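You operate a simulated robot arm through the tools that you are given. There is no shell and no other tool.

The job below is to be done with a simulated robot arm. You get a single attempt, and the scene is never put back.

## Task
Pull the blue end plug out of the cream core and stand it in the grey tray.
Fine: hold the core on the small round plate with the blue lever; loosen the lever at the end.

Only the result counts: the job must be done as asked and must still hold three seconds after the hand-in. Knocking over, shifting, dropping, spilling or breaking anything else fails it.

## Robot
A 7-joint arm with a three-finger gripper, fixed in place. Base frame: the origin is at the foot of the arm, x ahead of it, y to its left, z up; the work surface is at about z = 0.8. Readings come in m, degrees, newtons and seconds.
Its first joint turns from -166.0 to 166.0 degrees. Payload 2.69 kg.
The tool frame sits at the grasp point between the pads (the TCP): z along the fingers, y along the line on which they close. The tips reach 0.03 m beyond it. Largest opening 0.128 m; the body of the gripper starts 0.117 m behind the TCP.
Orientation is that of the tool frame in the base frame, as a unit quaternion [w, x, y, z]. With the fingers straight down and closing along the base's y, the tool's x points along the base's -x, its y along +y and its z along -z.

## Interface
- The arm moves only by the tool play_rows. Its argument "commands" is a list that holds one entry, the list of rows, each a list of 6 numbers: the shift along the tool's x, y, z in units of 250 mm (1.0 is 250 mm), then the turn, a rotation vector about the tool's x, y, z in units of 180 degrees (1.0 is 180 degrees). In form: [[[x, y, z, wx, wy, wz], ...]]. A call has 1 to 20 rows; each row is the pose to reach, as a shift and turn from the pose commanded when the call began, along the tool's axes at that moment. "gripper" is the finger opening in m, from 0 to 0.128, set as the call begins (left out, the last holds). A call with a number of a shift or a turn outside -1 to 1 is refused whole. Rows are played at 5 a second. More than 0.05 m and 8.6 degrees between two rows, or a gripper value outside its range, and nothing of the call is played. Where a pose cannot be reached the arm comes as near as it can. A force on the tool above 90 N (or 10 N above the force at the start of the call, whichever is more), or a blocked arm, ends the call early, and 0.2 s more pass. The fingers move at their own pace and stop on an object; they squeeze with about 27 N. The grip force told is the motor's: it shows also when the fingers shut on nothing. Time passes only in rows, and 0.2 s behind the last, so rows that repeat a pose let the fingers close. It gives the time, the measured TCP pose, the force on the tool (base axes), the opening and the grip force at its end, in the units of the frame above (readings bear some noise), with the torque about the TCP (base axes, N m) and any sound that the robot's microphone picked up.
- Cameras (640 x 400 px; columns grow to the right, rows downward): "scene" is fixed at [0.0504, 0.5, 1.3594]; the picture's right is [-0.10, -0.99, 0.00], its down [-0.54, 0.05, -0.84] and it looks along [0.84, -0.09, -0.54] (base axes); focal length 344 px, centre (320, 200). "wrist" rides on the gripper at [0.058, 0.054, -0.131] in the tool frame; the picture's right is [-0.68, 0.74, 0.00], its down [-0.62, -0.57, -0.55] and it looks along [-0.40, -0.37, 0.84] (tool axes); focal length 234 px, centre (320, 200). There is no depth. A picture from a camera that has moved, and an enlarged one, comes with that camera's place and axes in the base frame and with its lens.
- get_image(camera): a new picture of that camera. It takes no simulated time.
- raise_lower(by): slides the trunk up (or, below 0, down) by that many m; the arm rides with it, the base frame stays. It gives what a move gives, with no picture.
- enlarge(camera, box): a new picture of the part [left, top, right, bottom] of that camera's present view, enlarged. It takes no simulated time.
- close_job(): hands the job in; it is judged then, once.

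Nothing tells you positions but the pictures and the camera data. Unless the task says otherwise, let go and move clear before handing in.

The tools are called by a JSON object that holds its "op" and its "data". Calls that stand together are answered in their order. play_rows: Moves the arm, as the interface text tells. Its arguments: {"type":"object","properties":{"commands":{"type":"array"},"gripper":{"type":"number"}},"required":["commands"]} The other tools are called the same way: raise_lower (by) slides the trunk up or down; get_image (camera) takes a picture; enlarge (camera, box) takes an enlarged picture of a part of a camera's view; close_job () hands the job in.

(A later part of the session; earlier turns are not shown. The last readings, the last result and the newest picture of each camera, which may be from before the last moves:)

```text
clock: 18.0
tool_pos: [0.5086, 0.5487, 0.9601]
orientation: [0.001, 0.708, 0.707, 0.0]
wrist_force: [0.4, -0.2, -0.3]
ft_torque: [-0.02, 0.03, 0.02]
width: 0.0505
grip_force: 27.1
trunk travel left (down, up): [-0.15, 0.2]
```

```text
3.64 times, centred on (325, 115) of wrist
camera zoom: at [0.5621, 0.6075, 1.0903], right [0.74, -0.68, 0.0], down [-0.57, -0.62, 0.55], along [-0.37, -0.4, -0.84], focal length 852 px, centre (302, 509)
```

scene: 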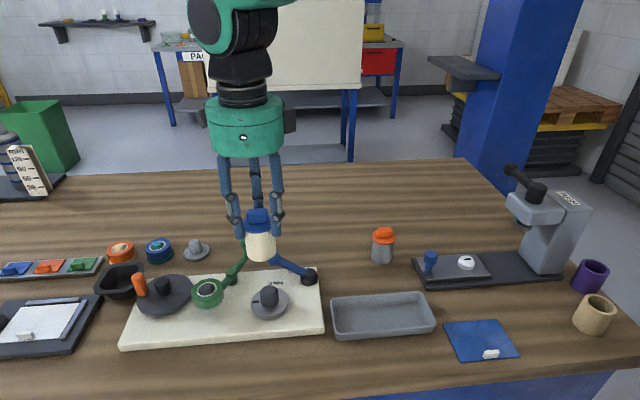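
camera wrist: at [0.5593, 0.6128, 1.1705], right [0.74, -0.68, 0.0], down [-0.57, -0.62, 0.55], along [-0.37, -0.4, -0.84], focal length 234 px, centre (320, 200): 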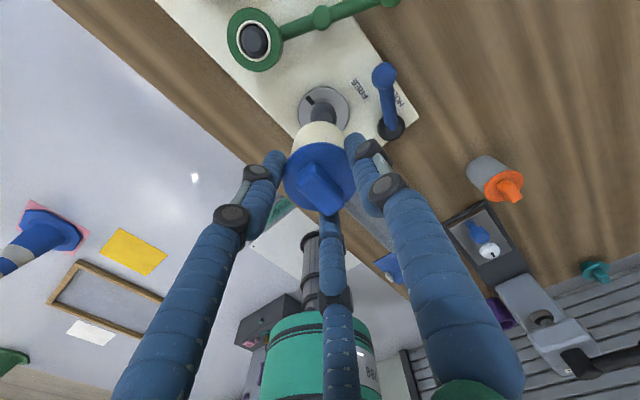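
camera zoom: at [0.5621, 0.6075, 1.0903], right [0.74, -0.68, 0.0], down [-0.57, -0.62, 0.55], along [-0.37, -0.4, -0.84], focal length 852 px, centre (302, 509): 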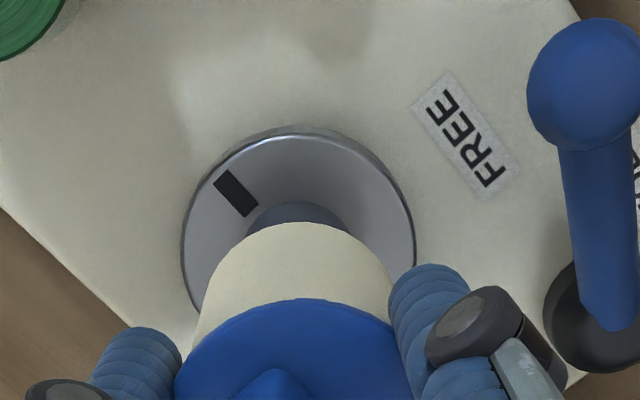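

The core lines up laterally with the post within about 1 mm, and the post has a generous chamfer. I'll descend in small steps and watch the force.

{"op": "play_rows", "data": {"commands": [[[0, -0.002, 0.02, 0, 0, 0], [0, -0.002, 0.04, 0, 0, 0], [0, -0.002, 0.06, 0, 0, 0], [0, -0.002, 0.08, 0, 0, 0], [0, -0.002, 0.08, 0, 0, 0]]]}}

{"op": "enlarge", "data": {"camera": "scene", "box": [230, 230, 310, 330]}}

{"op": "enlarge", "data": {"camera": "wrist", "box": [250, 60, 400, 170]}}

```text
clock: 19.2
tool_pos: [0.5097, 0.5484, 0.9413]
orientation: [0.0, 0.707, 0.707, 0.0]
wrist_force: [-0.3, -0.2, -1.2]
ft_torque: [0.02, -0.02, -0.02]
width: 0.0505
grip_force: 26.3
trunk travel left (down, up): [-0.15, 0.2]
```

```text
4.00 times, centred on (270, 280) of scene
camera zoom: at [0.0504, 0.5, 1.3594], right [-0.1, -0.99, 0.0], down [-0.54, 0.05, -0.84], along [0.84, -0.09, -0.54], focal length 1378 px, centre (520, -120)
```

zoom: 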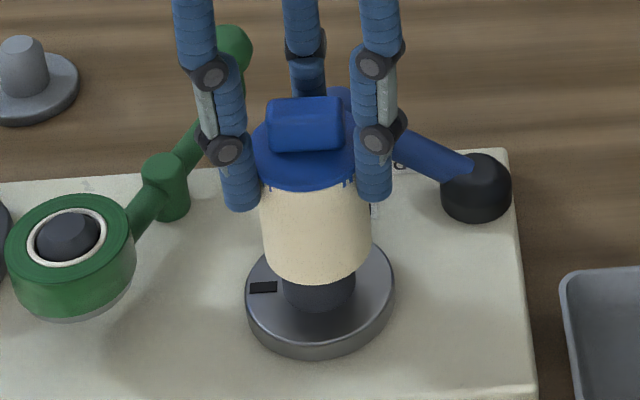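

```text
3.64 times, centred on (325, 115) of wrist
camera zoom: at [0.5618, 0.6071, 1.0708], right [0.74, -0.68, 0.0], down [-0.57, -0.62, 0.55], along [-0.37, -0.4, -0.84], focal length 852 px, centre (302, 509)
```

zoom: 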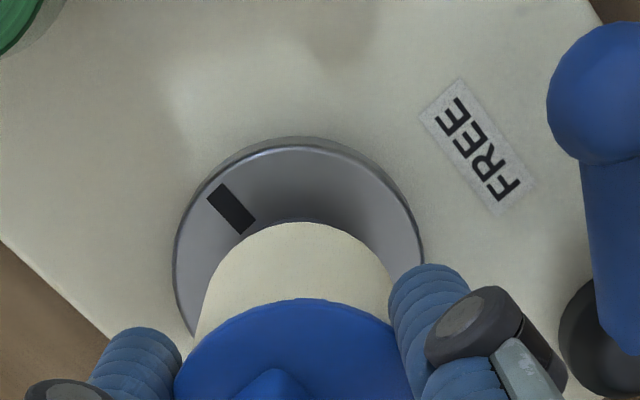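

There's no contact yet. I'll keep stepping down.

{"op": "play_rows", "data": {"commands": [[[0, 0, 0.012, 0, 0, 0], [0, 0, 0.024, 0, 0, 0], [0, 0, 0.036, 0, 0, 0], [0, 0, 0.036, 0, 0, 0]]]}}

{"op": "enlarge", "data": {"camera": "scene", "box": [230, 230, 310, 330]}}

```text
clock: 20.2
tool_pos: [0.5097, 0.5484, 0.9308]
orientation: [-0.001, 0.707, 0.707, -0.001]
wrist_force: [0.8, 0.0, -2.0]
ft_torque: [0.01, 0.01, -0.03]
width: 0.0505
grip_force: 27.3
trunk travel left (down, up): [-0.15, 0.2]
```

```text
4.00 times, centred on (270, 280) of scene
camera zoom: at [0.0504, 0.5, 1.3594], right [-0.1, -0.99, 0.0], down [-0.54, 0.05, -0.84], along [0.84, -0.09, -0.54], focal length 1378 px, centre (520, -120)
```

zoom: 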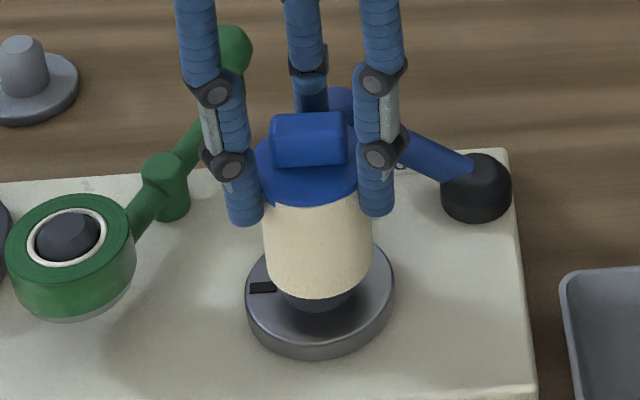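

It is going over the post with almost no force, so I'll continue.

{"op": "play_rows", "data": {"commands": [[[0, 0, 0.012, 0, 0, 0], [0, 0, 0.024, 0, 0, 0], [0, 0, 0.036, 0, 0, 0], [0, 0, 0.036, 0, 0, 0]]]}}

{"op": "enlarge", "data": {"camera": "scene", "box": [230, 230, 310, 330]}}

```text
clock: 21.2
tool_pos: [0.5096, 0.5473, 0.9222]
orientation: [0.0, 0.707, 0.707, 0.0]
wrist_force: [-0.1, -0.6, -1.0]
ft_torque: [-0.02, -0.02, 0.02]
width: 0.0502
grip_force: 26.9
trunk travel left (down, up): [-0.15, 0.2]
```

```text
4.00 times, centred on (270, 280) of scene
camera zoom: at [0.0504, 0.5, 1.3594], right [-0.1, -0.99, 0.0], down [-0.54, 0.05, -0.84], along [0.84, -0.09, -0.54], focal length 1378 px, centre (520, -120)
```

zoom: 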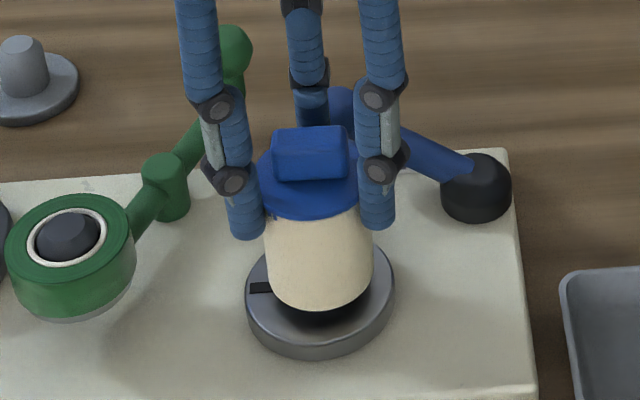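

I'll continue in finer steps until it seats.

{"op": "play_rows", "data": {"commands": [[[0, 0, 0.008, 0, 0, 0], [0, 0, 0.016, 0, 0, 0], [0, 0, 0.024, 0, 0, 0], [0, 0, 0.024, 0, 0, 0]]]}}

{"op": "enlarge", "data": {"camera": "scene", "box": [230, 230, 310, 330]}}

```text
clock: 22.2
tool_pos: [0.5092, 0.5475, 0.9155]
orientation: [0.0, 0.707, 0.707, 0.0]
wrist_force: [0.7, 0.0, 0.1]
ft_torque: [0.05, 0.0, 0.02]
width: 0.0502
grip_force: 27.2
trunk travel left (down, up): [-0.15, 0.2]
```

```text
4.00 times, centred on (270, 280) of scene
camera zoom: at [0.0504, 0.5, 1.3594], right [-0.1, -0.99, 0.0], down [-0.54, 0.05, -0.84], along [0.84, -0.09, -0.54], focal length 1378 px, centre (520, -120)
```

zoom: 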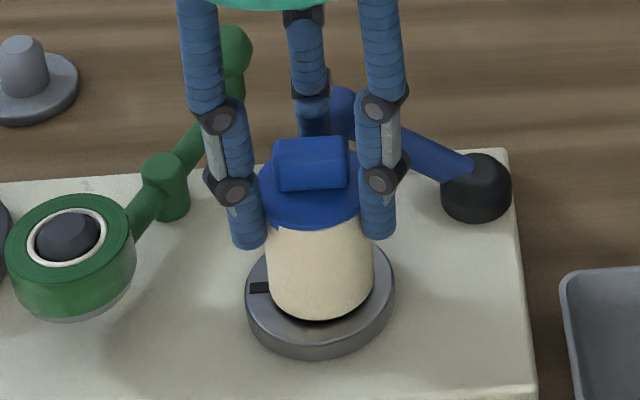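

There is a gap of a few mm left. I'll lower in 2 mm rows and watch for contact force.

{"op": "play_rows", "data": {"commands": [[[0, 0, 0.008, 0, 0, 0], [0, 0, 0.016, 0, 0, 0], [0, 0, 0.016, 0, 0, 0]]]}}

{"op": "enlarge", "data": {"camera": "scene", "box": [245, 255, 305, 325]}}

```text
clock: 23.0
tool_pos: [0.509, 0.5486, 0.9143]
orientation: [0.0, 0.707, 0.707, 0.0]
wrist_force: [-0.1, 1.2, 7.8]
ft_torque: [0.0, -0.07, -0.01]
width: 0.0505
grip_force: 26.8
trunk travel left (down, up): [-0.15, 0.2]
```

```text
5.71 times, centred on (275, 290) of scene
camera zoom: at [0.0504, 0.5, 1.3594], right [-0.1, -0.99, 0.0], down [-0.54, 0.05, -0.84], along [0.84, -0.09, -0.54], focal length 1969 px, centre (577, -314)
```

zoom: 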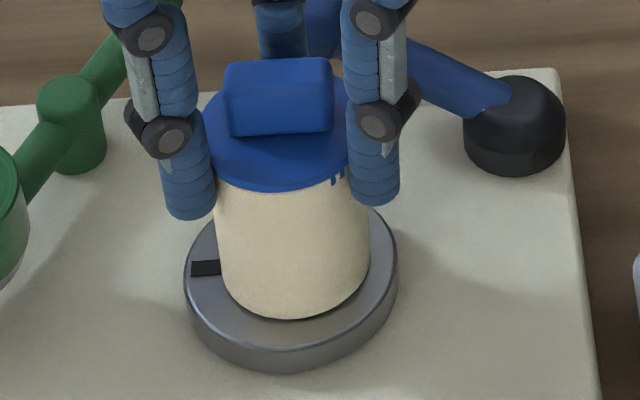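

Contact reads 7.8 N and the core sits on the plate. I'll release, back straight up and inspect.

{"op": "play_rows", "data": {"commands": [[[0, 0, 0, 0, 0, 0], [0, 0, 0, 0, 0, 0], [0, 0, 0, 0, 0, 0]]], "gripper": 0.08}}

{"op": "play_rows", "data": {"commands": [[[0, 0, -0.1, 0, 0, 0], [0, 0, -0.2, 0, 0, 0], [0, 0, -0.3, 0, 0, 0], [0, 0, -0.4, 0, 0, 0], [0, 0, -0.4, 0, 0, 0]]]}}

{"op": "enlarge", "data": {"camera": "scene", "box": [240, 235, 330, 325]}}

{"op": "get_image", "data": {"camera": "wrist"}}

{"op": "enlarge", "data": {"camera": "wrist", "box": [250, 60, 450, 200]}}

```text
clock: 23.8
tool_pos: [0.5095, 0.5486, 0.9129]
orientation: [-0.001, 0.707, 0.707, -0.001]
wrist_force: [-0.3, 0.8, 0.1]
ft_torque: [-0.03, 0.02, 0.03]
width: 0.0801
grip_force: 0.0
trunk travel left (down, up): [-0.15, 0.2]
```

```text
clock: 25.0
tool_pos: [0.5101, 0.5478, 1.0127]
orientation: [0.0, 0.707, 0.707, 0.0]
wrist_force: [-0.9, 0.4, 0.8]
ft_torque: [0.03, -0.03, 0.0]
width: 0.0802
grip_force: 0.0
trunk travel left (down, up): [-0.15, 0.2]
```

```text
4.44 times, centred on (285, 280) of scene
camera zoom: at [0.0504, 0.5, 1.3594], right [-0.1, -0.99, 0.0], down [-0.54, 0.05, -0.84], along [0.84, -0.09, -0.54], focal length 1531 px, centre (476, -156)
```

zoom: 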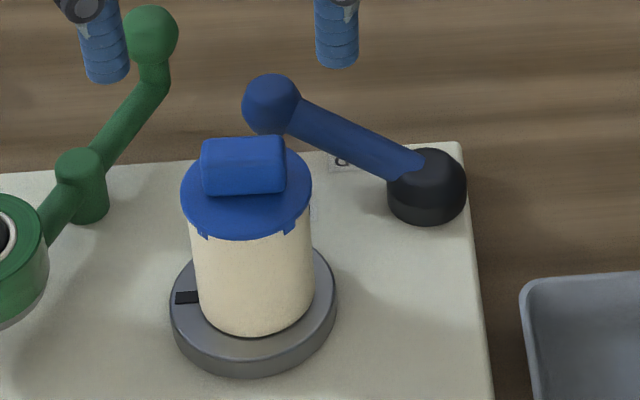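

```text
taken
camera wrist: at [0.5614, 0.6071, 1.1435], right [0.74, -0.68, 0.0], down [-0.57, -0.62, 0.55], along [-0.37, -0.4, -0.84], focal length 234 px, centre (320, 200)
```

wrist: 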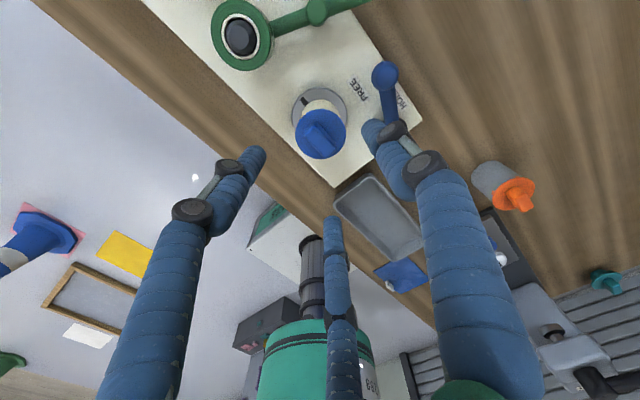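

```text
2.86 times, centred on (350, 130) of wrist
camera zoom: at [0.5614, 0.6071, 1.1435], right [0.74, -0.68, 0.0], down [-0.57, -0.62, 0.55], along [-0.37, -0.4, -0.84], focal length 669 px, centre (234, 400)
```

zoom: 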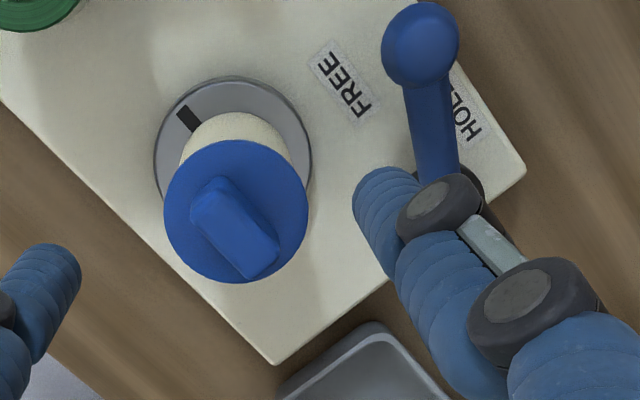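

The core is seated concentric on the plate and the lugs look normal. The lever knob is near (0.595, 0.5415, 0.868) with its pivot near (0.567, 0.469), and HOLD lies toward +x. I'll turn the hand back so a gap between fingers faces the core, close the fingers, and hover beside the lever.

{"op": "play_rows", "data": {"commands": [[[0, 0, 0, 0, 0, -0.0417], [0, 0, 0, 0, 0, -0.0833], [0, 0, 0, 0, 0, -0.125], [-0.01, 0.022, 0, 0, 0, -0.1667], [-0.02, 0.043, 0, 0, 0, -0.2083], [-0.03, 0.065, 0, 0, 0, -0.25], [-0.04, 0.086, 0, 0, 0, -0.2917], [-0.049, 0.108, 0, 0, 0, -0.3333], [-0.059, 0.13, 0, 0, 0, -0.375], [-0.069, 0.151, 0, 0, 0, -0.4167], [-0.078, 0.173, 0, 0, 0, -0.4583], [-0.088, 0.194, 0, 0, 0, -0.5], [-0.088, 0.194, 0, 0, 0, -0.5]]], "gripper": 0.0}}

{"op": "get_image", "data": {"camera": "wrist"}}

{"op": "enlarge", "data": {"camera": "wrist", "box": [230, 100, 430, 240]}}

{"op": "enlarge", "data": {"camera": "scene", "box": [230, 190, 330, 320]}}

```text
clock: 27.8
tool_pos: [0.5581, 0.5259, 1.0131]
orientation: [0.0, -0.001, 1.0, 0.0]
wrist_force: [0.9, -1.7, 0.1]
ft_torque: [-0.02, 0.02, 0.04]
width: 0.0025
grip_force: 27.2
trunk travel left (down, up): [-0.15, 0.2]
```

```text
taken
camera wrist: at [0.4984, 0.5797, 1.1432], right [0.67, 0.74, 0.0], down [0.62, -0.56, 0.55], along [0.4, -0.37, -0.84], focal length 234 px, centre (320, 200)
```

wrist: 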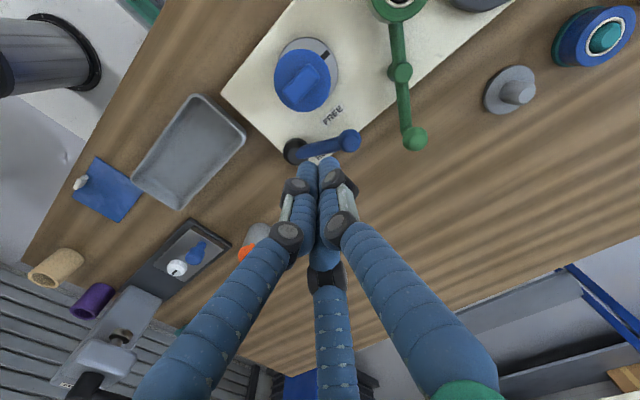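

```text
2.86 times, centred on (330, 170) of wrist
camera zoom: at [0.4984, 0.5797, 1.1432], right [0.67, 0.74, 0.0], down [0.62, -0.56, 0.55], along [0.4, -0.37, -0.84], focal length 669 px, centre (291, 286)
```

zoom: 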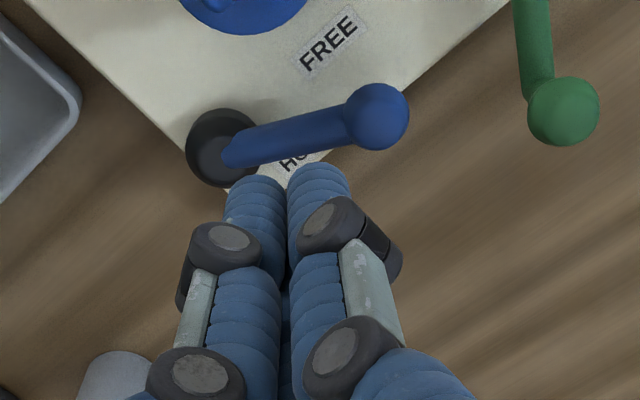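

```text
3.08 times, centred on (280, 255) of scene
camera zoom: at [0.0504, 0.5, 1.3594], right [-0.1, -0.99, 0.0], down [-0.54, 0.05, -0.84], along [0.84, -0.09, -0.54], focal length 1060 px, centre (443, 31)
```

zoom: 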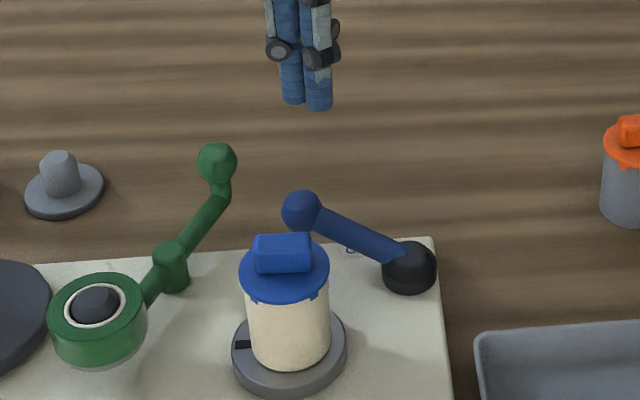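

I'm beside the lever on the core side with clear gaps. I'll descend straight down to lever height.

{"op": "play_rows", "data": {"commands": [[[0, 0, 0.13, 0, 0, 0], [0, 0, 0.26, 0, 0, 0], [0, 0, 0.36, 0, 0, 0], [0, 0, 0.44, 0, 0, 0], [0, 0, 0.516, 0, 0, 0], [0, 0, 0.516, 0, 0, 0]]]}}

{"op": "enlarge", "data": {"camera": "wrist", "box": [230, 80, 430, 220]}}

{"op": "enlarge", "data": {"camera": "scene", "box": [240, 220, 330, 310]}}

```text
clock: 29.2
tool_pos: [0.5575, 0.5273, 0.8847]
orientation: [0.0, 0.0, 1.0, 0.0]
wrist_force: [-0.1, -0.1, 0.6]
ft_torque: [-0.03, 0.02, 0.0]
width: 0.0019
grip_force: 27.1
trunk travel left (down, up): [-0.15, 0.2]
```

```text
2.86 times, centred on (330, 150) of wrist
camera zoom: at [0.4985, 0.5807, 1.0141], right [0.68, 0.74, 0.0], down [0.62, -0.56, 0.55], along [0.4, -0.37, -0.84], focal length 669 px, centre (291, 343)
```

zoom: 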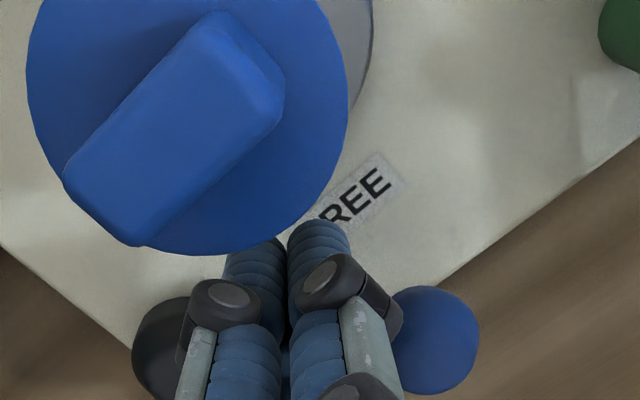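

```text
4.44 times, centred on (285, 265) of scene
camera zoom: at [0.0504, 0.5, 1.3594], right [-0.1, -0.99, 0.0], down [-0.54, 0.05, -0.84], along [0.84, -0.09, -0.54], focal length 1531 px, centre (476, -89)
```

zoom: 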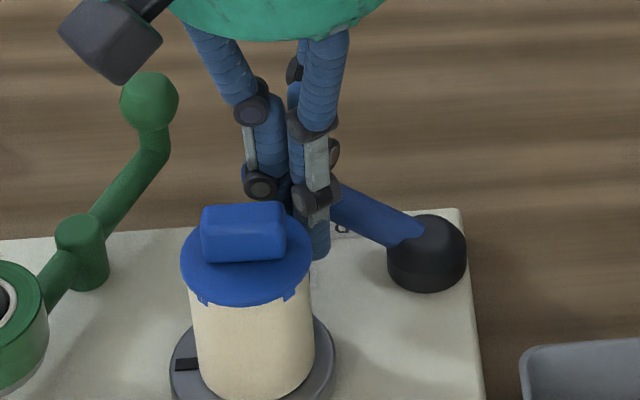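

There's no contact yet. I'll push gently toward HOLD in small increments, checking the force.

{"op": "play_rows", "data": {"commands": [[[-0.012, -0.005, 0, 0, 0, 0], [-0.023, -0.01, 0, 0, 0, 0], [-0.035, -0.0105, 0, 0, 0, 0], [-0.047, -0.011, 0, 0, 0, 0], [-0.058, -0.011, 0, 0, 0, 0], [-0.058, -0.011, 0, 0, 0, 0]]]}}

{"op": "enlarge", "data": {"camera": "wrist", "box": [230, 80, 430, 220]}}

{"op": "enlarge", "data": {"camera": "scene", "box": [240, 220, 330, 310]}}

```text
clock: 30.6
tool_pos: [0.5725, 0.5229, 0.8824]
orientation: [-0.001, 0.0, 1.0, 0.0]
wrist_force: [-0.8, -0.5, -0.5]
ft_torque: [0.03, 0.0, -0.01]
width: 0.0023
grip_force: 26.8
trunk travel left (down, up): [-0.15, 0.2]
```

```text
2.86 times, centred on (330, 150) of wrist
camera zoom: at [0.5128, 0.5773, 1.0142], right [0.68, 0.74, 0.0], down [0.62, -0.57, 0.55], along [0.4, -0.37, -0.84], focal length 669 px, centre (291, 343)
```

zoom: 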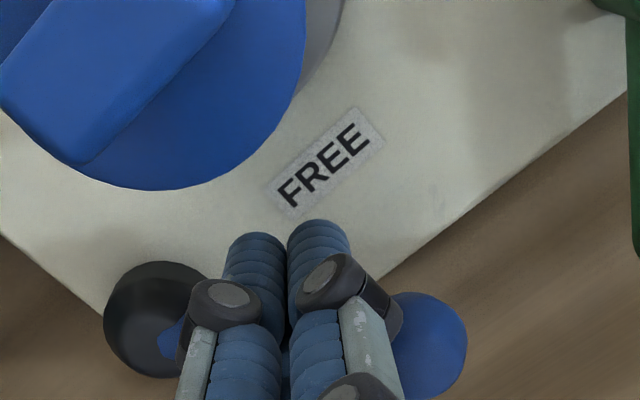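

```text
4.44 times, centred on (285, 265) of scene
camera zoom: at [0.0504, 0.5, 1.3594], right [-0.1, -0.99, 0.0], down [-0.54, 0.05, -0.84], along [0.84, -0.09, -0.54], focal length 1531 px, centre (476, -89)
```

zoom: 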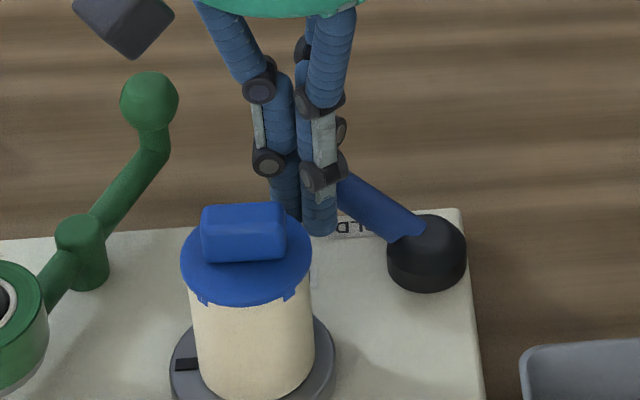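

The lever moves easily. I'll keep pushing along its arc.

{"op": "play_rows", "data": {"commands": [[[-0.012, -0.002, 0, 0, 0, 0], [-0.023, -0.0036, 0, 0, 0, 0], [-0.036, -0.007, 0, 0, 0, 0], [-0.048, -0.011, 0, 0, 0, 0], [-0.06, -0.016, 0, 0, 0, 0], [-0.073, -0.021, 0, 0, 0, 0], [-0.073, -0.021, 0, 0, 0, 0]]]}}

{"op": "enlarge", "data": {"camera": "wrist", "box": [230, 80, 430, 220]}}

{"op": "enlarge", "data": {"camera": "scene", "box": [240, 220, 330, 310]}}

```text
clock: 32.2
tool_pos: [0.5921, 0.5174, 0.8841]
orientation: [-0.001, -0.001, 1.0, 0.0]
wrist_force: [-0.7, 0.0, -0.4]
ft_torque: [0.0, 0.01, 0.03]
width: 0.0021
grip_force: 26.6
trunk travel left (down, up): [-0.15, 0.2]
```

```text
2.86 times, centred on (330, 150) of wrist
camera zoom: at [0.5308, 0.5722, 1.0139], right [0.68, 0.74, 0.0], down [0.62, -0.56, 0.55], along [0.4, -0.37, -0.84], focal length 669 px, centre (291, 343)
```

zoom: 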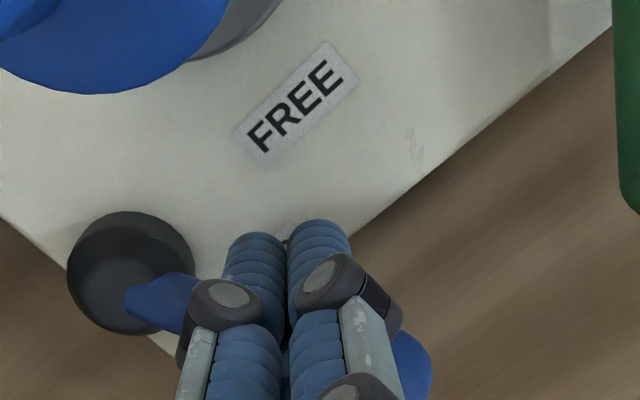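

```text
4.44 times, centred on (285, 265) of scene
camera zoom: at [0.0504, 0.5, 1.3594], right [-0.1, -0.99, 0.0], down [-0.54, 0.05, -0.84], along [0.84, -0.09, -0.54], focal length 1531 px, centre (476, -89)
```

zoom: 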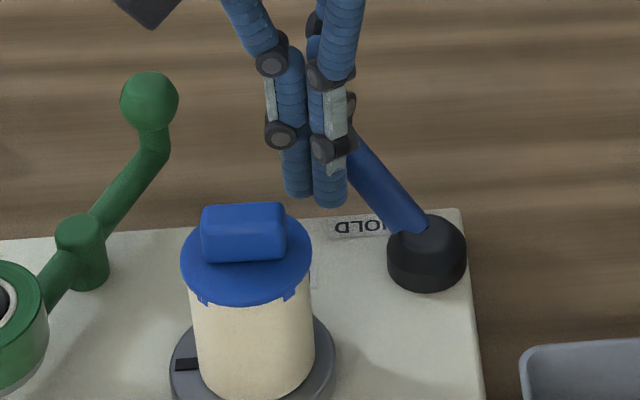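

I've felt no stop yet at about 48°, so I'll continue along the arc.

{"op": "play_rows", "data": {"commands": [[[-0.017, -0.009, 0, 0, 0, 0], [-0.032, -0.02, 0, 0, 0, 0], [-0.048, -0.032, 0, 0, 0, 0], [-0.062, -0.044, 0, 0, 0, 0], [-0.062, -0.044, 0, 0, 0, 0]]]}}

{"op": "enlarge", "data": {"camera": "wrist", "box": [230, 80, 430, 220]}}

{"op": "enlarge", "data": {"camera": "scene", "box": [240, 220, 330, 310]}}

```text
clock: 33.4
tool_pos: [0.6062, 0.5076, 0.8832]
orientation: [0.001, 0.0, 1.0, -0.001]
wrist_force: [-0.3, 0.6, -0.1]
ft_torque: [0.03, 0.0, 0.01]
width: 0.0022
grip_force: 26.9
trunk travel left (down, up): [-0.15, 0.2]
```

```text
2.86 times, centred on (330, 150) of wrist
camera zoom: at [0.5463, 0.561, 1.0141], right [0.68, 0.74, 0.0], down [0.62, -0.56, 0.55], along [0.4, -0.37, -0.84], focal length 669 px, centre (291, 343)
```

zoom: 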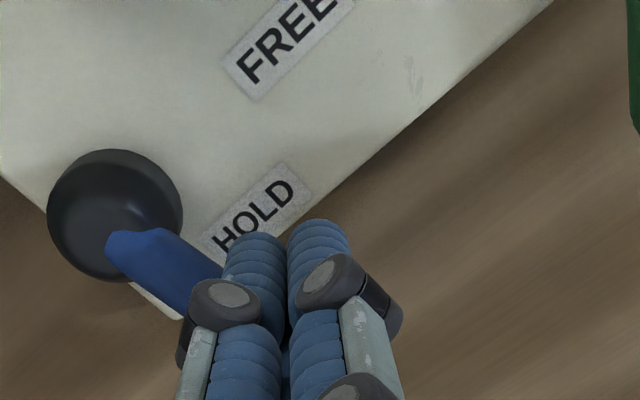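

```text
4.44 times, centred on (285, 265) of scene
camera zoom: at [0.0504, 0.5, 1.3594], right [-0.1, -0.99, 0.0], down [-0.54, 0.05, -0.84], along [0.84, -0.09, -0.54], focal length 1531 px, centre (476, -89)
```

zoom: 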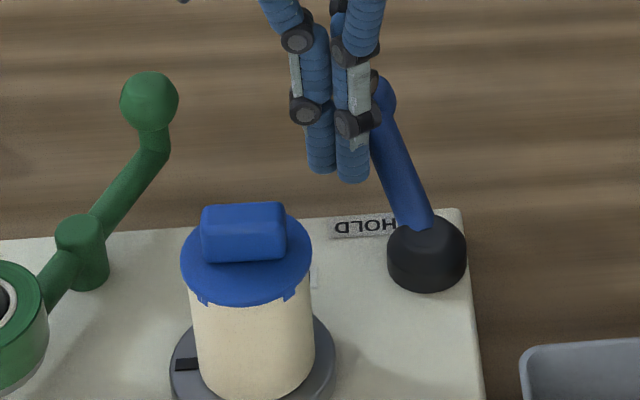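

The lever is at about 70° and still light. I'll keep going toward its stop, watching the force.

{"op": "play_rows", "data": {"commands": [[[-0.0124, -0.0144, 0, 0, 0, 0], [-0.0236, -0.0296, 0, 0, 0, 0], [-0.0236, -0.0296, 0, 0, 0, 0]]]}}

{"op": "play_rows", "data": {"commands": [[[-0.0104, -0.0164, 0, 0, 0, 0], [-0.0188, -0.0336, 0, 0, 0, 0], [-0.0188, -0.0336, 0, 0, 0, 0]]]}}

{"op": "enlarge", "data": {"camera": "wrist", "box": [230, 80, 430, 220]}}

{"op": "enlarge", "data": {"camera": "scene", "box": [240, 220, 330, 310]}}

```text
clock: 34.2
tool_pos: [0.611, 0.5008, 0.8837]
orientation: [0.0, -0.001, 1.0, 0.001]
wrist_force: [-1.3, 2.9, -0.2]
ft_torque: [0.1, -0.03, 0.02]
width: 0.0024
grip_force: 27.7
trunk travel left (down, up): [-0.15, 0.2]
```

```text
clock: 35.0
tool_pos: [0.6176, 0.4921, 0.8834]
orientation: [0.0, 0.0, 1.0, 0.0]
wrist_force: [-1.3, 5.9, -0.9]
ft_torque: [0.16, 0.0, 0.04]
width: 0.0023
grip_force: 26.7
trunk travel left (down, up): [-0.15, 0.2]
```

```text
2.86 times, centred on (330, 150) of wrist
camera zoom: at [0.5571, 0.5455, 1.0142], right [0.68, 0.74, 0.0], down [0.62, -0.57, 0.55], along [0.4, -0.37, -0.84], focal length 669 px, centre (291, 343)
```

zoom: 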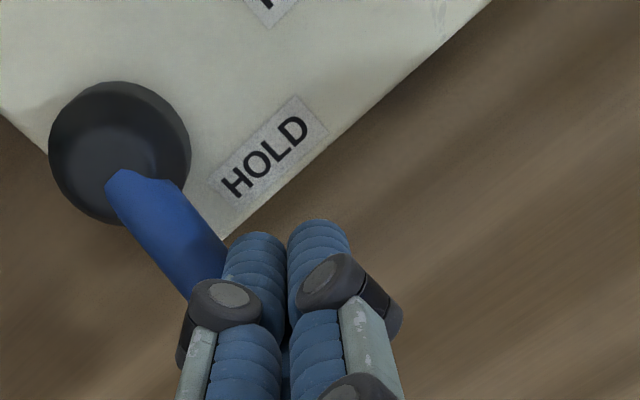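

```text
4.44 times, centred on (285, 265) of scene
camera zoom: at [0.0504, 0.5, 1.3594], right [-0.1, -0.99, 0.0], down [-0.54, 0.05, -0.84], along [0.84, -0.09, -0.54], focal length 1531 px, centre (476, -89)
```

zoom: 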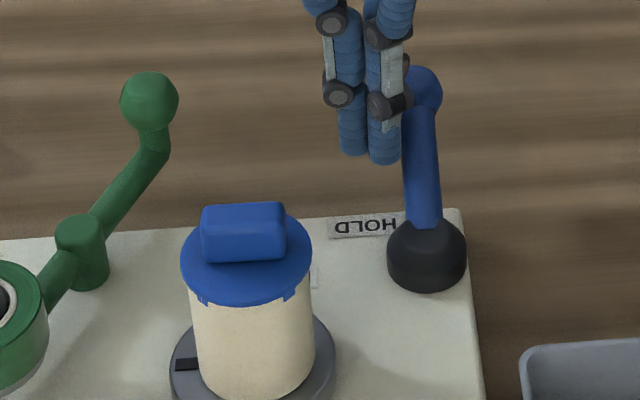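

Resistance is now building: 3 N at 80° and 6 N at 90°, so the clamp is tightening. I'll continue carefully to a firm hold.

{"op": "play_rows", "data": {"commands": [[[-0.007, -0.018, 0, 0, 0, 0], [-0.0124, -0.036, 0, 0, 0, 0], [-0.0124, -0.036, 0, 0, 0, 0]]]}}

{"op": "enlarge", "data": {"camera": "scene", "box": [240, 220, 330, 310]}}

```text
clock: 35.8
tool_pos: [0.6199, 0.4902, 0.8854]
orientation: [0.004, -0.002, 1.0, 0.004]
wrist_force: [-0.7, 17.6, -0.9]
ft_torque: [0.42, 0.25, 0.17]
width: 0.0018
grip_force: 27.5
trunk travel left (down, up): [-0.15, 0.2]
stopped in row 3: the force on the tool passed its limit at 93 N (the readings are from after the stop); the commanded pose is now the measured one
```

```text
4.44 times, centred on (285, 265) of scene
camera zoom: at [0.0504, 0.5, 1.3594], right [-0.1, -0.99, 0.0], down [-0.54, 0.05, -0.84], along [0.84, -0.09, -0.54], focal length 1531 px, centre (476, -89)
```

zoom: 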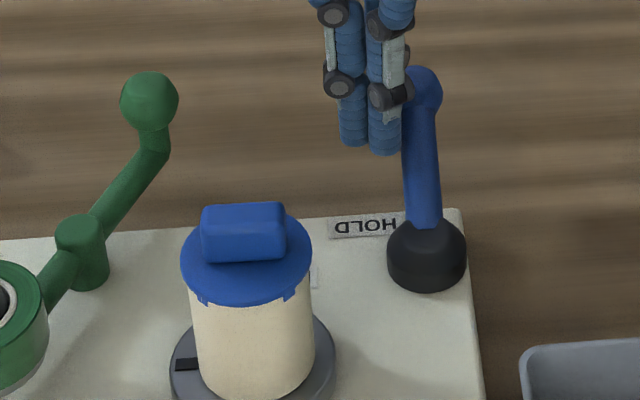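

The lever hit a hard stop at about 92°, which I take as full HOLD. I'll back off, rise, and check that the lever stays put.

{"op": "play_rows", "data": {"commands": [[[0, 0.03, 0, 0.0025, 0.0025, 0.0013], [0, 0.06, 0, 0.0025, 0.0025, 0.0013], [0, 0.06, -0.12, 0.0025, 0.0025, 0.0013], [0, 0.06, -0.26, 0.0025, 0.0025, 0.0013], [0, 0.06, -0.4, 0.0025, 0.0025, 0.0013], [0, 0.06, -0.5, 0.0025, 0.0025, 0.0013], [0, 0.06, -0.5, 0.0025, 0.0025, 0.0013]]]}}

{"op": "enlarge", "data": {"camera": "scene", "box": [240, 220, 330, 310]}}

{"op": "get_image", "data": {"camera": "wrist"}}

```text
clock: 37.4
tool_pos: [0.6188, 0.5012, 1.0098]
orientation: [-0.002, 0.001, 1.0, 0.0]
wrist_force: [-0.7, -0.4, 0.5]
ft_torque: [-0.02, -0.01, 0.0]
width: 0.0022
grip_force: 27.4
trunk travel left (down, up): [-0.15, 0.2]
```

```text
4.44 times, centred on (285, 265) of scene
camera zoom: at [0.0504, 0.5, 1.3594], right [-0.1, -0.99, 0.0], down [-0.54, 0.05, -0.84], along [0.84, -0.09, -0.54], focal length 1531 px, centre (476, -89)
```

zoom: 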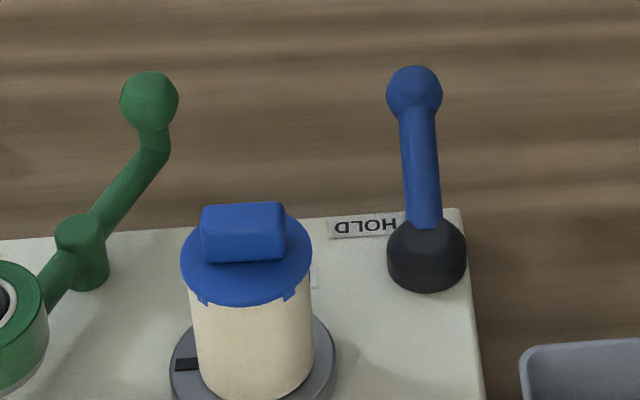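

```text
taken
camera wrist: at [0.5597, 0.5558, 1.1414], right [0.68, 0.74, 0.0], down [0.62, -0.57, 0.55], along [0.4, -0.37, -0.84], focal length 234 px, centre (320, 200)
```

wrist: 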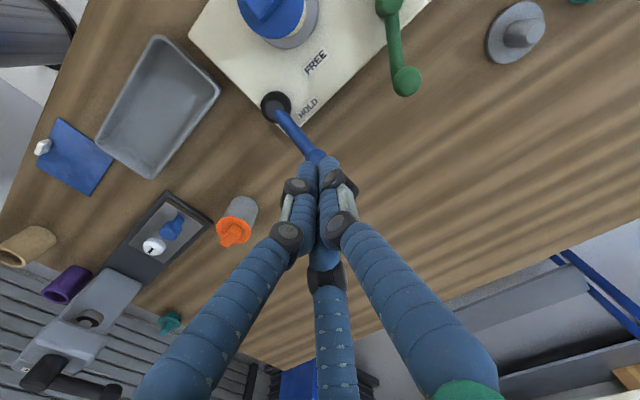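

The lever stays in HOLD. Next I'll move back above the plug with the fingers open and check centring.

{"op": "play_rows", "data": {"commands": [[[0.087, 0.0376, 0, 0, 0, 0], [0.174, 0.0752, 0, 0, 0, 0], [0.261, 0.1128, 0, 0, 0, 0], [0.348, 0.1504, 0, 0, 0, 0], [0.435, 0.188, 0, 0, 0, 0], [0.435, 0.188, 0, 0, 0, 0]]], "gripper": 0.076}}

{"op": "enlarge", "data": {"camera": "wrist", "box": [250, 80, 410, 200]}}

{"op": "enlarge", "data": {"camera": "scene", "box": [230, 200, 310, 310]}}

```text
clock: 38.8
tool_pos: [0.5103, 0.5489, 1.0106]
orientation: [-0.001, 0.001, 1.0, 0.0]
wrist_force: [-0.7, 0.3, -0.3]
ft_torque: [0.0, -0.05, -0.02]
width: 0.0758
grip_force: 0.1
trunk travel left (down, up): [-0.15, 0.2]
```

```text
3.33 times, centred on (330, 140) of wrist
camera zoom: at [0.4504, 0.6029, 1.1418], right [0.68, 0.74, 0.0], down [0.62, -0.57, 0.55], along [0.4, -0.37, -0.84], focal length 781 px, centre (287, 400)
```

zoom: 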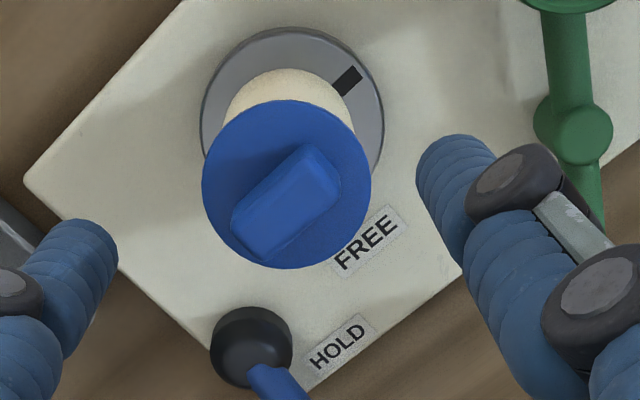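

```text
3.64 times, centred on (270, 255) of scene
camera zoom: at [0.0504, 0.5, 1.3594], right [-0.1, -0.99, 0.0], down [-0.54, 0.05, -0.84], along [0.84, -0.09, -0.54], focal length 1253 px, centre (502, 0)
```

zoom: 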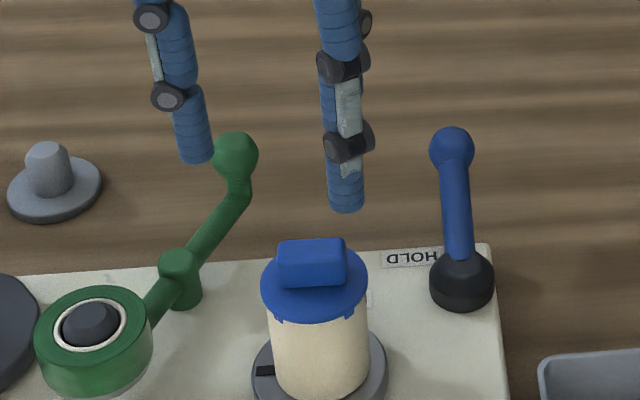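

It is centred. I'll descend until the tips are just below the flange edge, and verify before closing.

{"op": "play_rows", "data": {"commands": [[[0, 0, 0.12, 0, 0, 0], [0, 0, 0.24, 0, 0, 0], [0, 0, 0.33, 0, 0, 0], [0, 0, 0.35, 0, 0, 0], [0, 0, 0.35, 0, 0, 0]]], "gripper": 0.076}}

{"op": "enlarge", "data": {"camera": "wrist", "box": [250, 80, 410, 200]}}

{"op": "enlarge", "data": {"camera": "scene", "box": [240, 240, 300, 310]}}

```text
clock: 40.0
tool_pos: [0.5097, 0.5506, 0.9241]
orientation: [-0.002, 0.001, 1.0, -0.002]
wrist_force: [0.6, 0.5, -0.6]
ft_torque: [0.0, 0.03, -0.03]
width: 0.0763
grip_force: 0.0
trunk travel left (down, up): [-0.15, 0.2]
```

```text
3.33 times, centred on (330, 140) of wrist
camera zoom: at [0.4506, 0.6032, 1.0543], right [0.68, 0.74, 0.0], down [0.62, -0.57, 0.55], along [0.4, -0.37, -0.84], focal length 781 px, centre (287, 400)
```

zoom: 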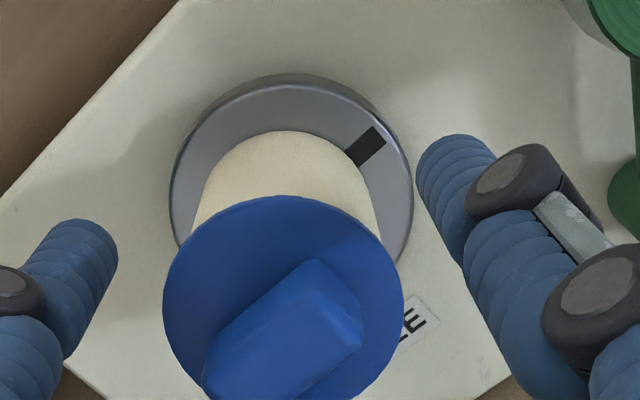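

```text
5.71 times, centred on (270, 275) of scene
camera zoom: at [0.0504, 0.5, 1.3594], right [-0.1, -0.99, 0.0], down [-0.54, 0.05, -0.84], along [0.84, -0.09, -0.54], focal length 1969 px, centre (606, -229)
```

zoom: 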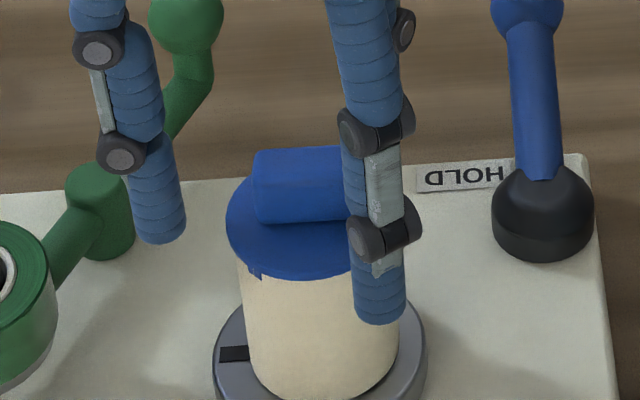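

The tips are about 3 mm below the flange underside. I'll close and grip the rim.

{"op": "play_rows", "data": {"commands": [[[0, 0, 0, 0, 0, 0], [0, 0, 0, 0, 0, 0], [0, 0, 0, 0, 0, 0]]], "gripper": 0.04}}

{"op": "enlarge", "data": {"camera": "wrist", "box": [250, 80, 410, 200]}}

{"op": "enlarge", "data": {"camera": "scene", "box": [240, 240, 300, 310]}}

```text
clock: 40.8
tool_pos: [0.5084, 0.549, 0.9229]
orientation: [-0.002, 0.001, 1.0, 0.0]
wrist_force: [0.6, -1.2, 0.2]
ft_torque: [-0.05, 0.02, -0.02]
width: 0.0508
grip_force: 27.1
trunk travel left (down, up): [-0.15, 0.2]
```

```text
3.33 times, centred on (330, 140) of wrist
camera zoom: at [0.4506, 0.6032, 1.0543], right [0.68, 0.74, 0.0], down [0.62, -0.57, 0.55], along [0.4, -0.37, -0.84], focal length 781 px, centre (287, 400)
```

zoom: 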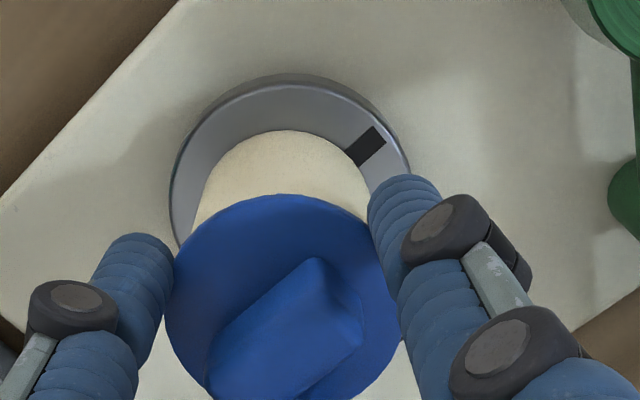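

```text
5.71 times, centred on (270, 275) of scene
camera zoom: at [0.0504, 0.5, 1.3594], right [-0.1, -0.99, 0.0], down [-0.54, 0.05, -0.84], along [0.84, -0.09, -0.54], focal length 1969 px, centre (606, -229)
```

zoom: 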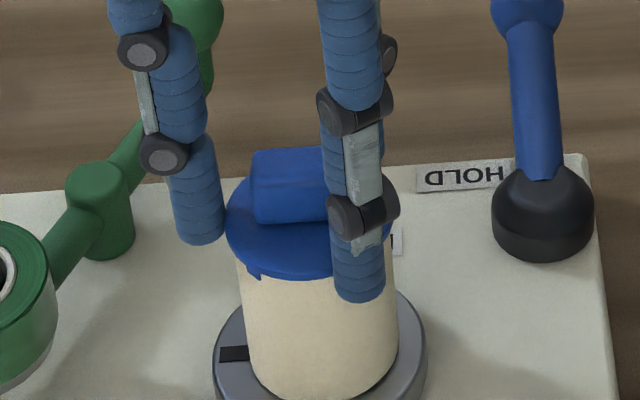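

It is gripped on the rim with balanced forces. I'll pull straight up slowly.

{"op": "play_rows", "data": {"commands": [[[0, 0, -0.006, 0, 0, 0], [0, 0, -0.012, 0, 0, 0], [0, 0, -0.018, 0, 0, 0], [0, 0, -0.018, 0, 0, 0]]]}}

{"op": "enlarge", "data": {"camera": "scene", "box": [240, 240, 300, 310]}}

```text
clock: 41.8
tool_pos: [0.5105, 0.5496, 0.9272]
orientation: [-0.001, 0.001, 1.0, -0.001]
wrist_force: [-0.3, -0.4, 0.2]
ft_torque: [0.0, 0.01, 0.01]
width: 0.0507
grip_force: 26.9
trunk travel left (down, up): [-0.15, 0.2]
```

```text
5.71 times, centred on (270, 275) of scene
camera zoom: at [0.0504, 0.5, 1.3594], right [-0.1, -0.99, 0.0], down [-0.54, 0.05, -0.84], along [0.84, -0.09, -0.54], focal length 1969 px, centre (606, -229)
```

zoom: 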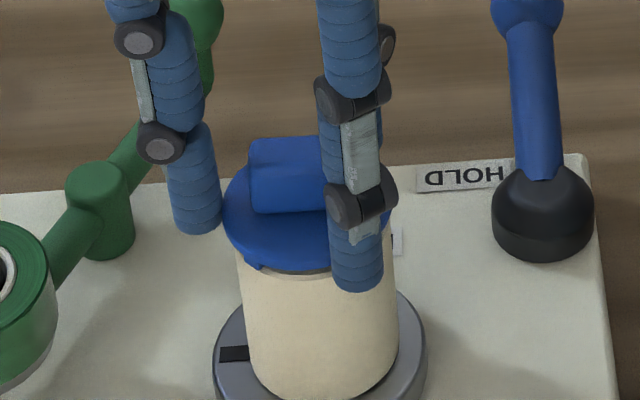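

The plug is rising while the core stays put, and a gap has opened under the flange. I'll continue up.

{"op": "play_rows", "data": {"commands": [[[0, 0, -0.012, 0, 0, 0], [0, 0, -0.024, 0, 0, 0], [0, 0, -0.036, 0, 0, 0], [0, 0, -0.048, 0, 0, 0], [0, 0, -0.06, 0, 0, 0], [0, 0, -0.06, 0, 0, 0]]]}}

{"op": "enlarge", "data": {"camera": "scene", "box": [240, 230, 300, 310]}}

```text
clock: 43.2
tool_pos: [0.5103, 0.5488, 0.9436]
orientation: [-0.003, 0.001, 1.0, 0.0]
wrist_force: [-0.2, -0.2, 0.5]
ft_torque: [0.01, -0.01, 0.0]
width: 0.0511
grip_force: 27.1
trunk travel left (down, up): [-0.15, 0.2]
```

```text
5.00 times, centred on (270, 270) of scene
camera zoom: at [0.0504, 0.5, 1.3594], right [-0.1, -0.99, 0.0], down [-0.54, 0.05, -0.84], along [0.84, -0.09, -0.54], focal length 1723 px, centre (570, -150)
```

zoom: 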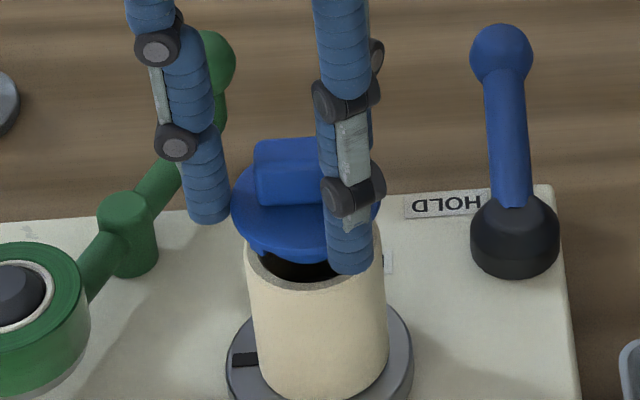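

The core's open mouth is visible and the core is still on the plate. I'll raise clear and inspect the plug.

{"op": "play_rows", "data": {"commands": [[[0, 0, -0.06, 0, 0, 0], [0, 0, -0.12, 0, 0, 0], [0, 0, -0.2, 0, 0, 0], [0, 0, -0.3, 0, 0, 0], [0, 0, -0.4, 0, 0, 0], [0, 0, -0.4, 0, 0, 0]]]}}

{"op": "enlarge", "data": {"camera": "scene", "box": [230, 180, 310, 310]}}

{"op": "enlarge", "data": {"camera": "scene", "box": [250, 190, 290, 230]}}

{"op": "get_image", "data": {"camera": "wrist"}}

{"op": "get_image", "data": {"camera": "scene"}}

```text
clock: 44.6
tool_pos: [0.5109, 0.5482, 1.0432]
orientation: [-0.002, 0.001, 1.0, -0.001]
wrist_force: [-0.1, -0.6, -0.6]
ft_torque: [0.0, -0.09, 0.03]
width: 0.0507
grip_force: 27.5
trunk travel left (down, up): [-0.15, 0.2]
```

```text
3.08 times, centred on (270, 245) of scene
camera zoom: at [0.0504, 0.5, 1.3594], right [-0.1, -0.99, 0.0], down [-0.54, 0.05, -0.84], along [0.84, -0.09, -0.54], focal length 1060 px, centre (474, 62)
```

zoom: 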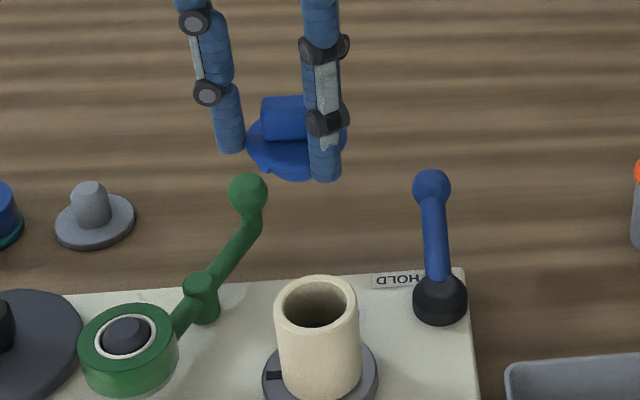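

```text
10.00 times, centred on (270, 210) of scene
camera zoom: at [0.0504, 0.5, 1.3594], right [-0.1, -0.99, 0.0], down [-0.54, 0.05, -0.84], along [0.84, -0.09, -0.54], focal length 3446 px, centre (820, 100)
```

zoom: 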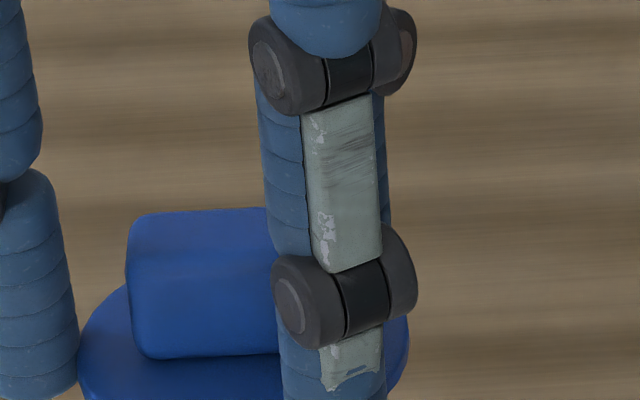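

```text
taken
camera wrist: at [0.451, 0.6029, 1.174], right [0.68, 0.74, 0.0], down [0.62, -0.57, 0.55], along [0.4, -0.37, -0.84], focal length 234 px, centre (320, 200)
```

wrist: 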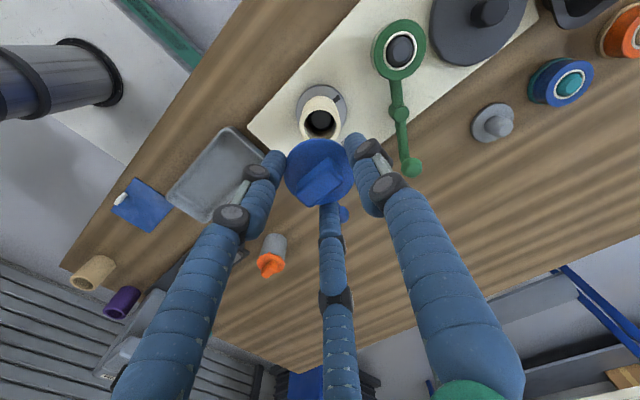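

```text
taken
```

scene: 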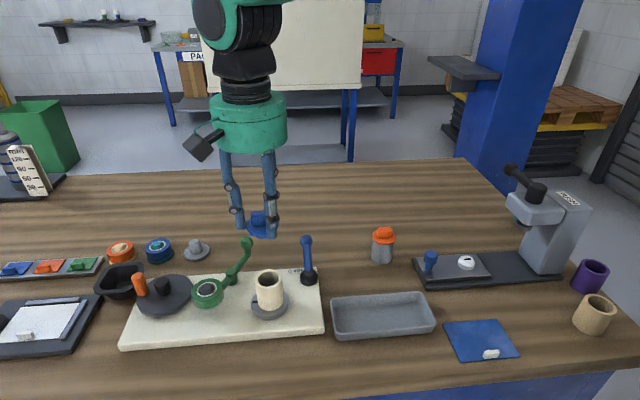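

The plug is out and the core remains on the plate. I'll check the plug's underside and the tray geometry.

{"op": "enlarge", "data": {"camera": "scene", "box": [235, 205, 295, 245]}}

{"op": "enlarge", "data": {"camera": "wrist", "box": [270, 120, 370, 220]}}

{"op": "enlarge", "data": {"camera": "scene", "box": [320, 280, 445, 350]}}

```text
10.00 times, centred on (265, 225) of scene
camera zoom: at [0.0504, 0.5, 1.3594], right [-0.1, -0.99, 0.0], down [-0.54, 0.05, -0.84], along [0.84, -0.09, -0.54], focal length 3446 px, centre (870, -50)
```

zoom: 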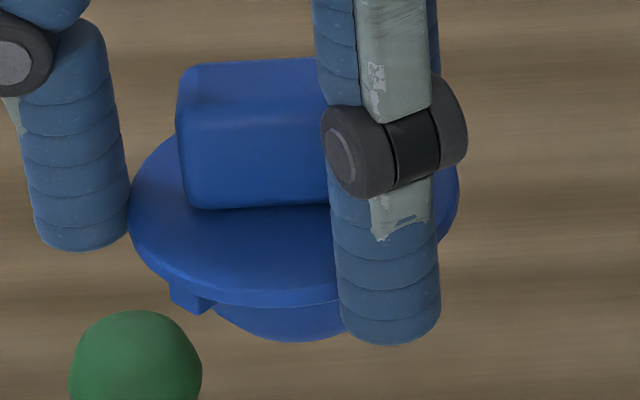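

```text
4.00 times, centred on (320, 170) of wrist
camera zoom: at [0.451, 0.6029, 1.174], right [0.68, 0.74, 0.0], down [0.62, -0.57, 0.55], along [0.4, -0.37, -0.84], focal length 937 px, centre (320, 320)
```

zoom: 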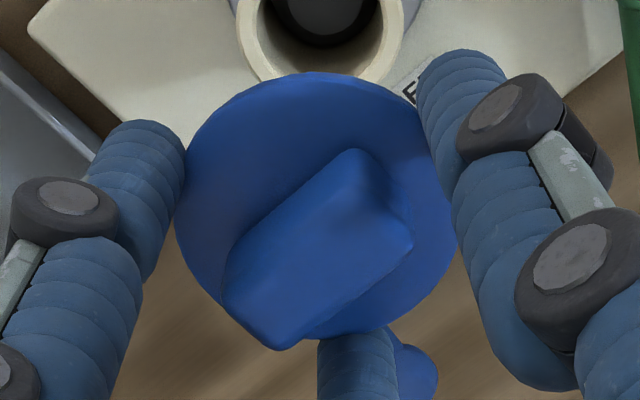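

```text
5.12 times, centred on (382, 315) of scene
camera zoom: at [0.0504, 0.5, 1.3594], right [-0.1, -0.99, 0.0], down [-0.54, 0.05, -0.84], along [0.84, -0.09, -0.54], focal length 1764 px, centre (0, -389)
```

zoom: 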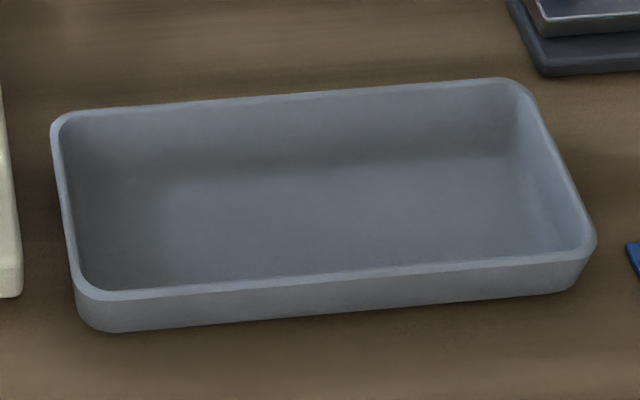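

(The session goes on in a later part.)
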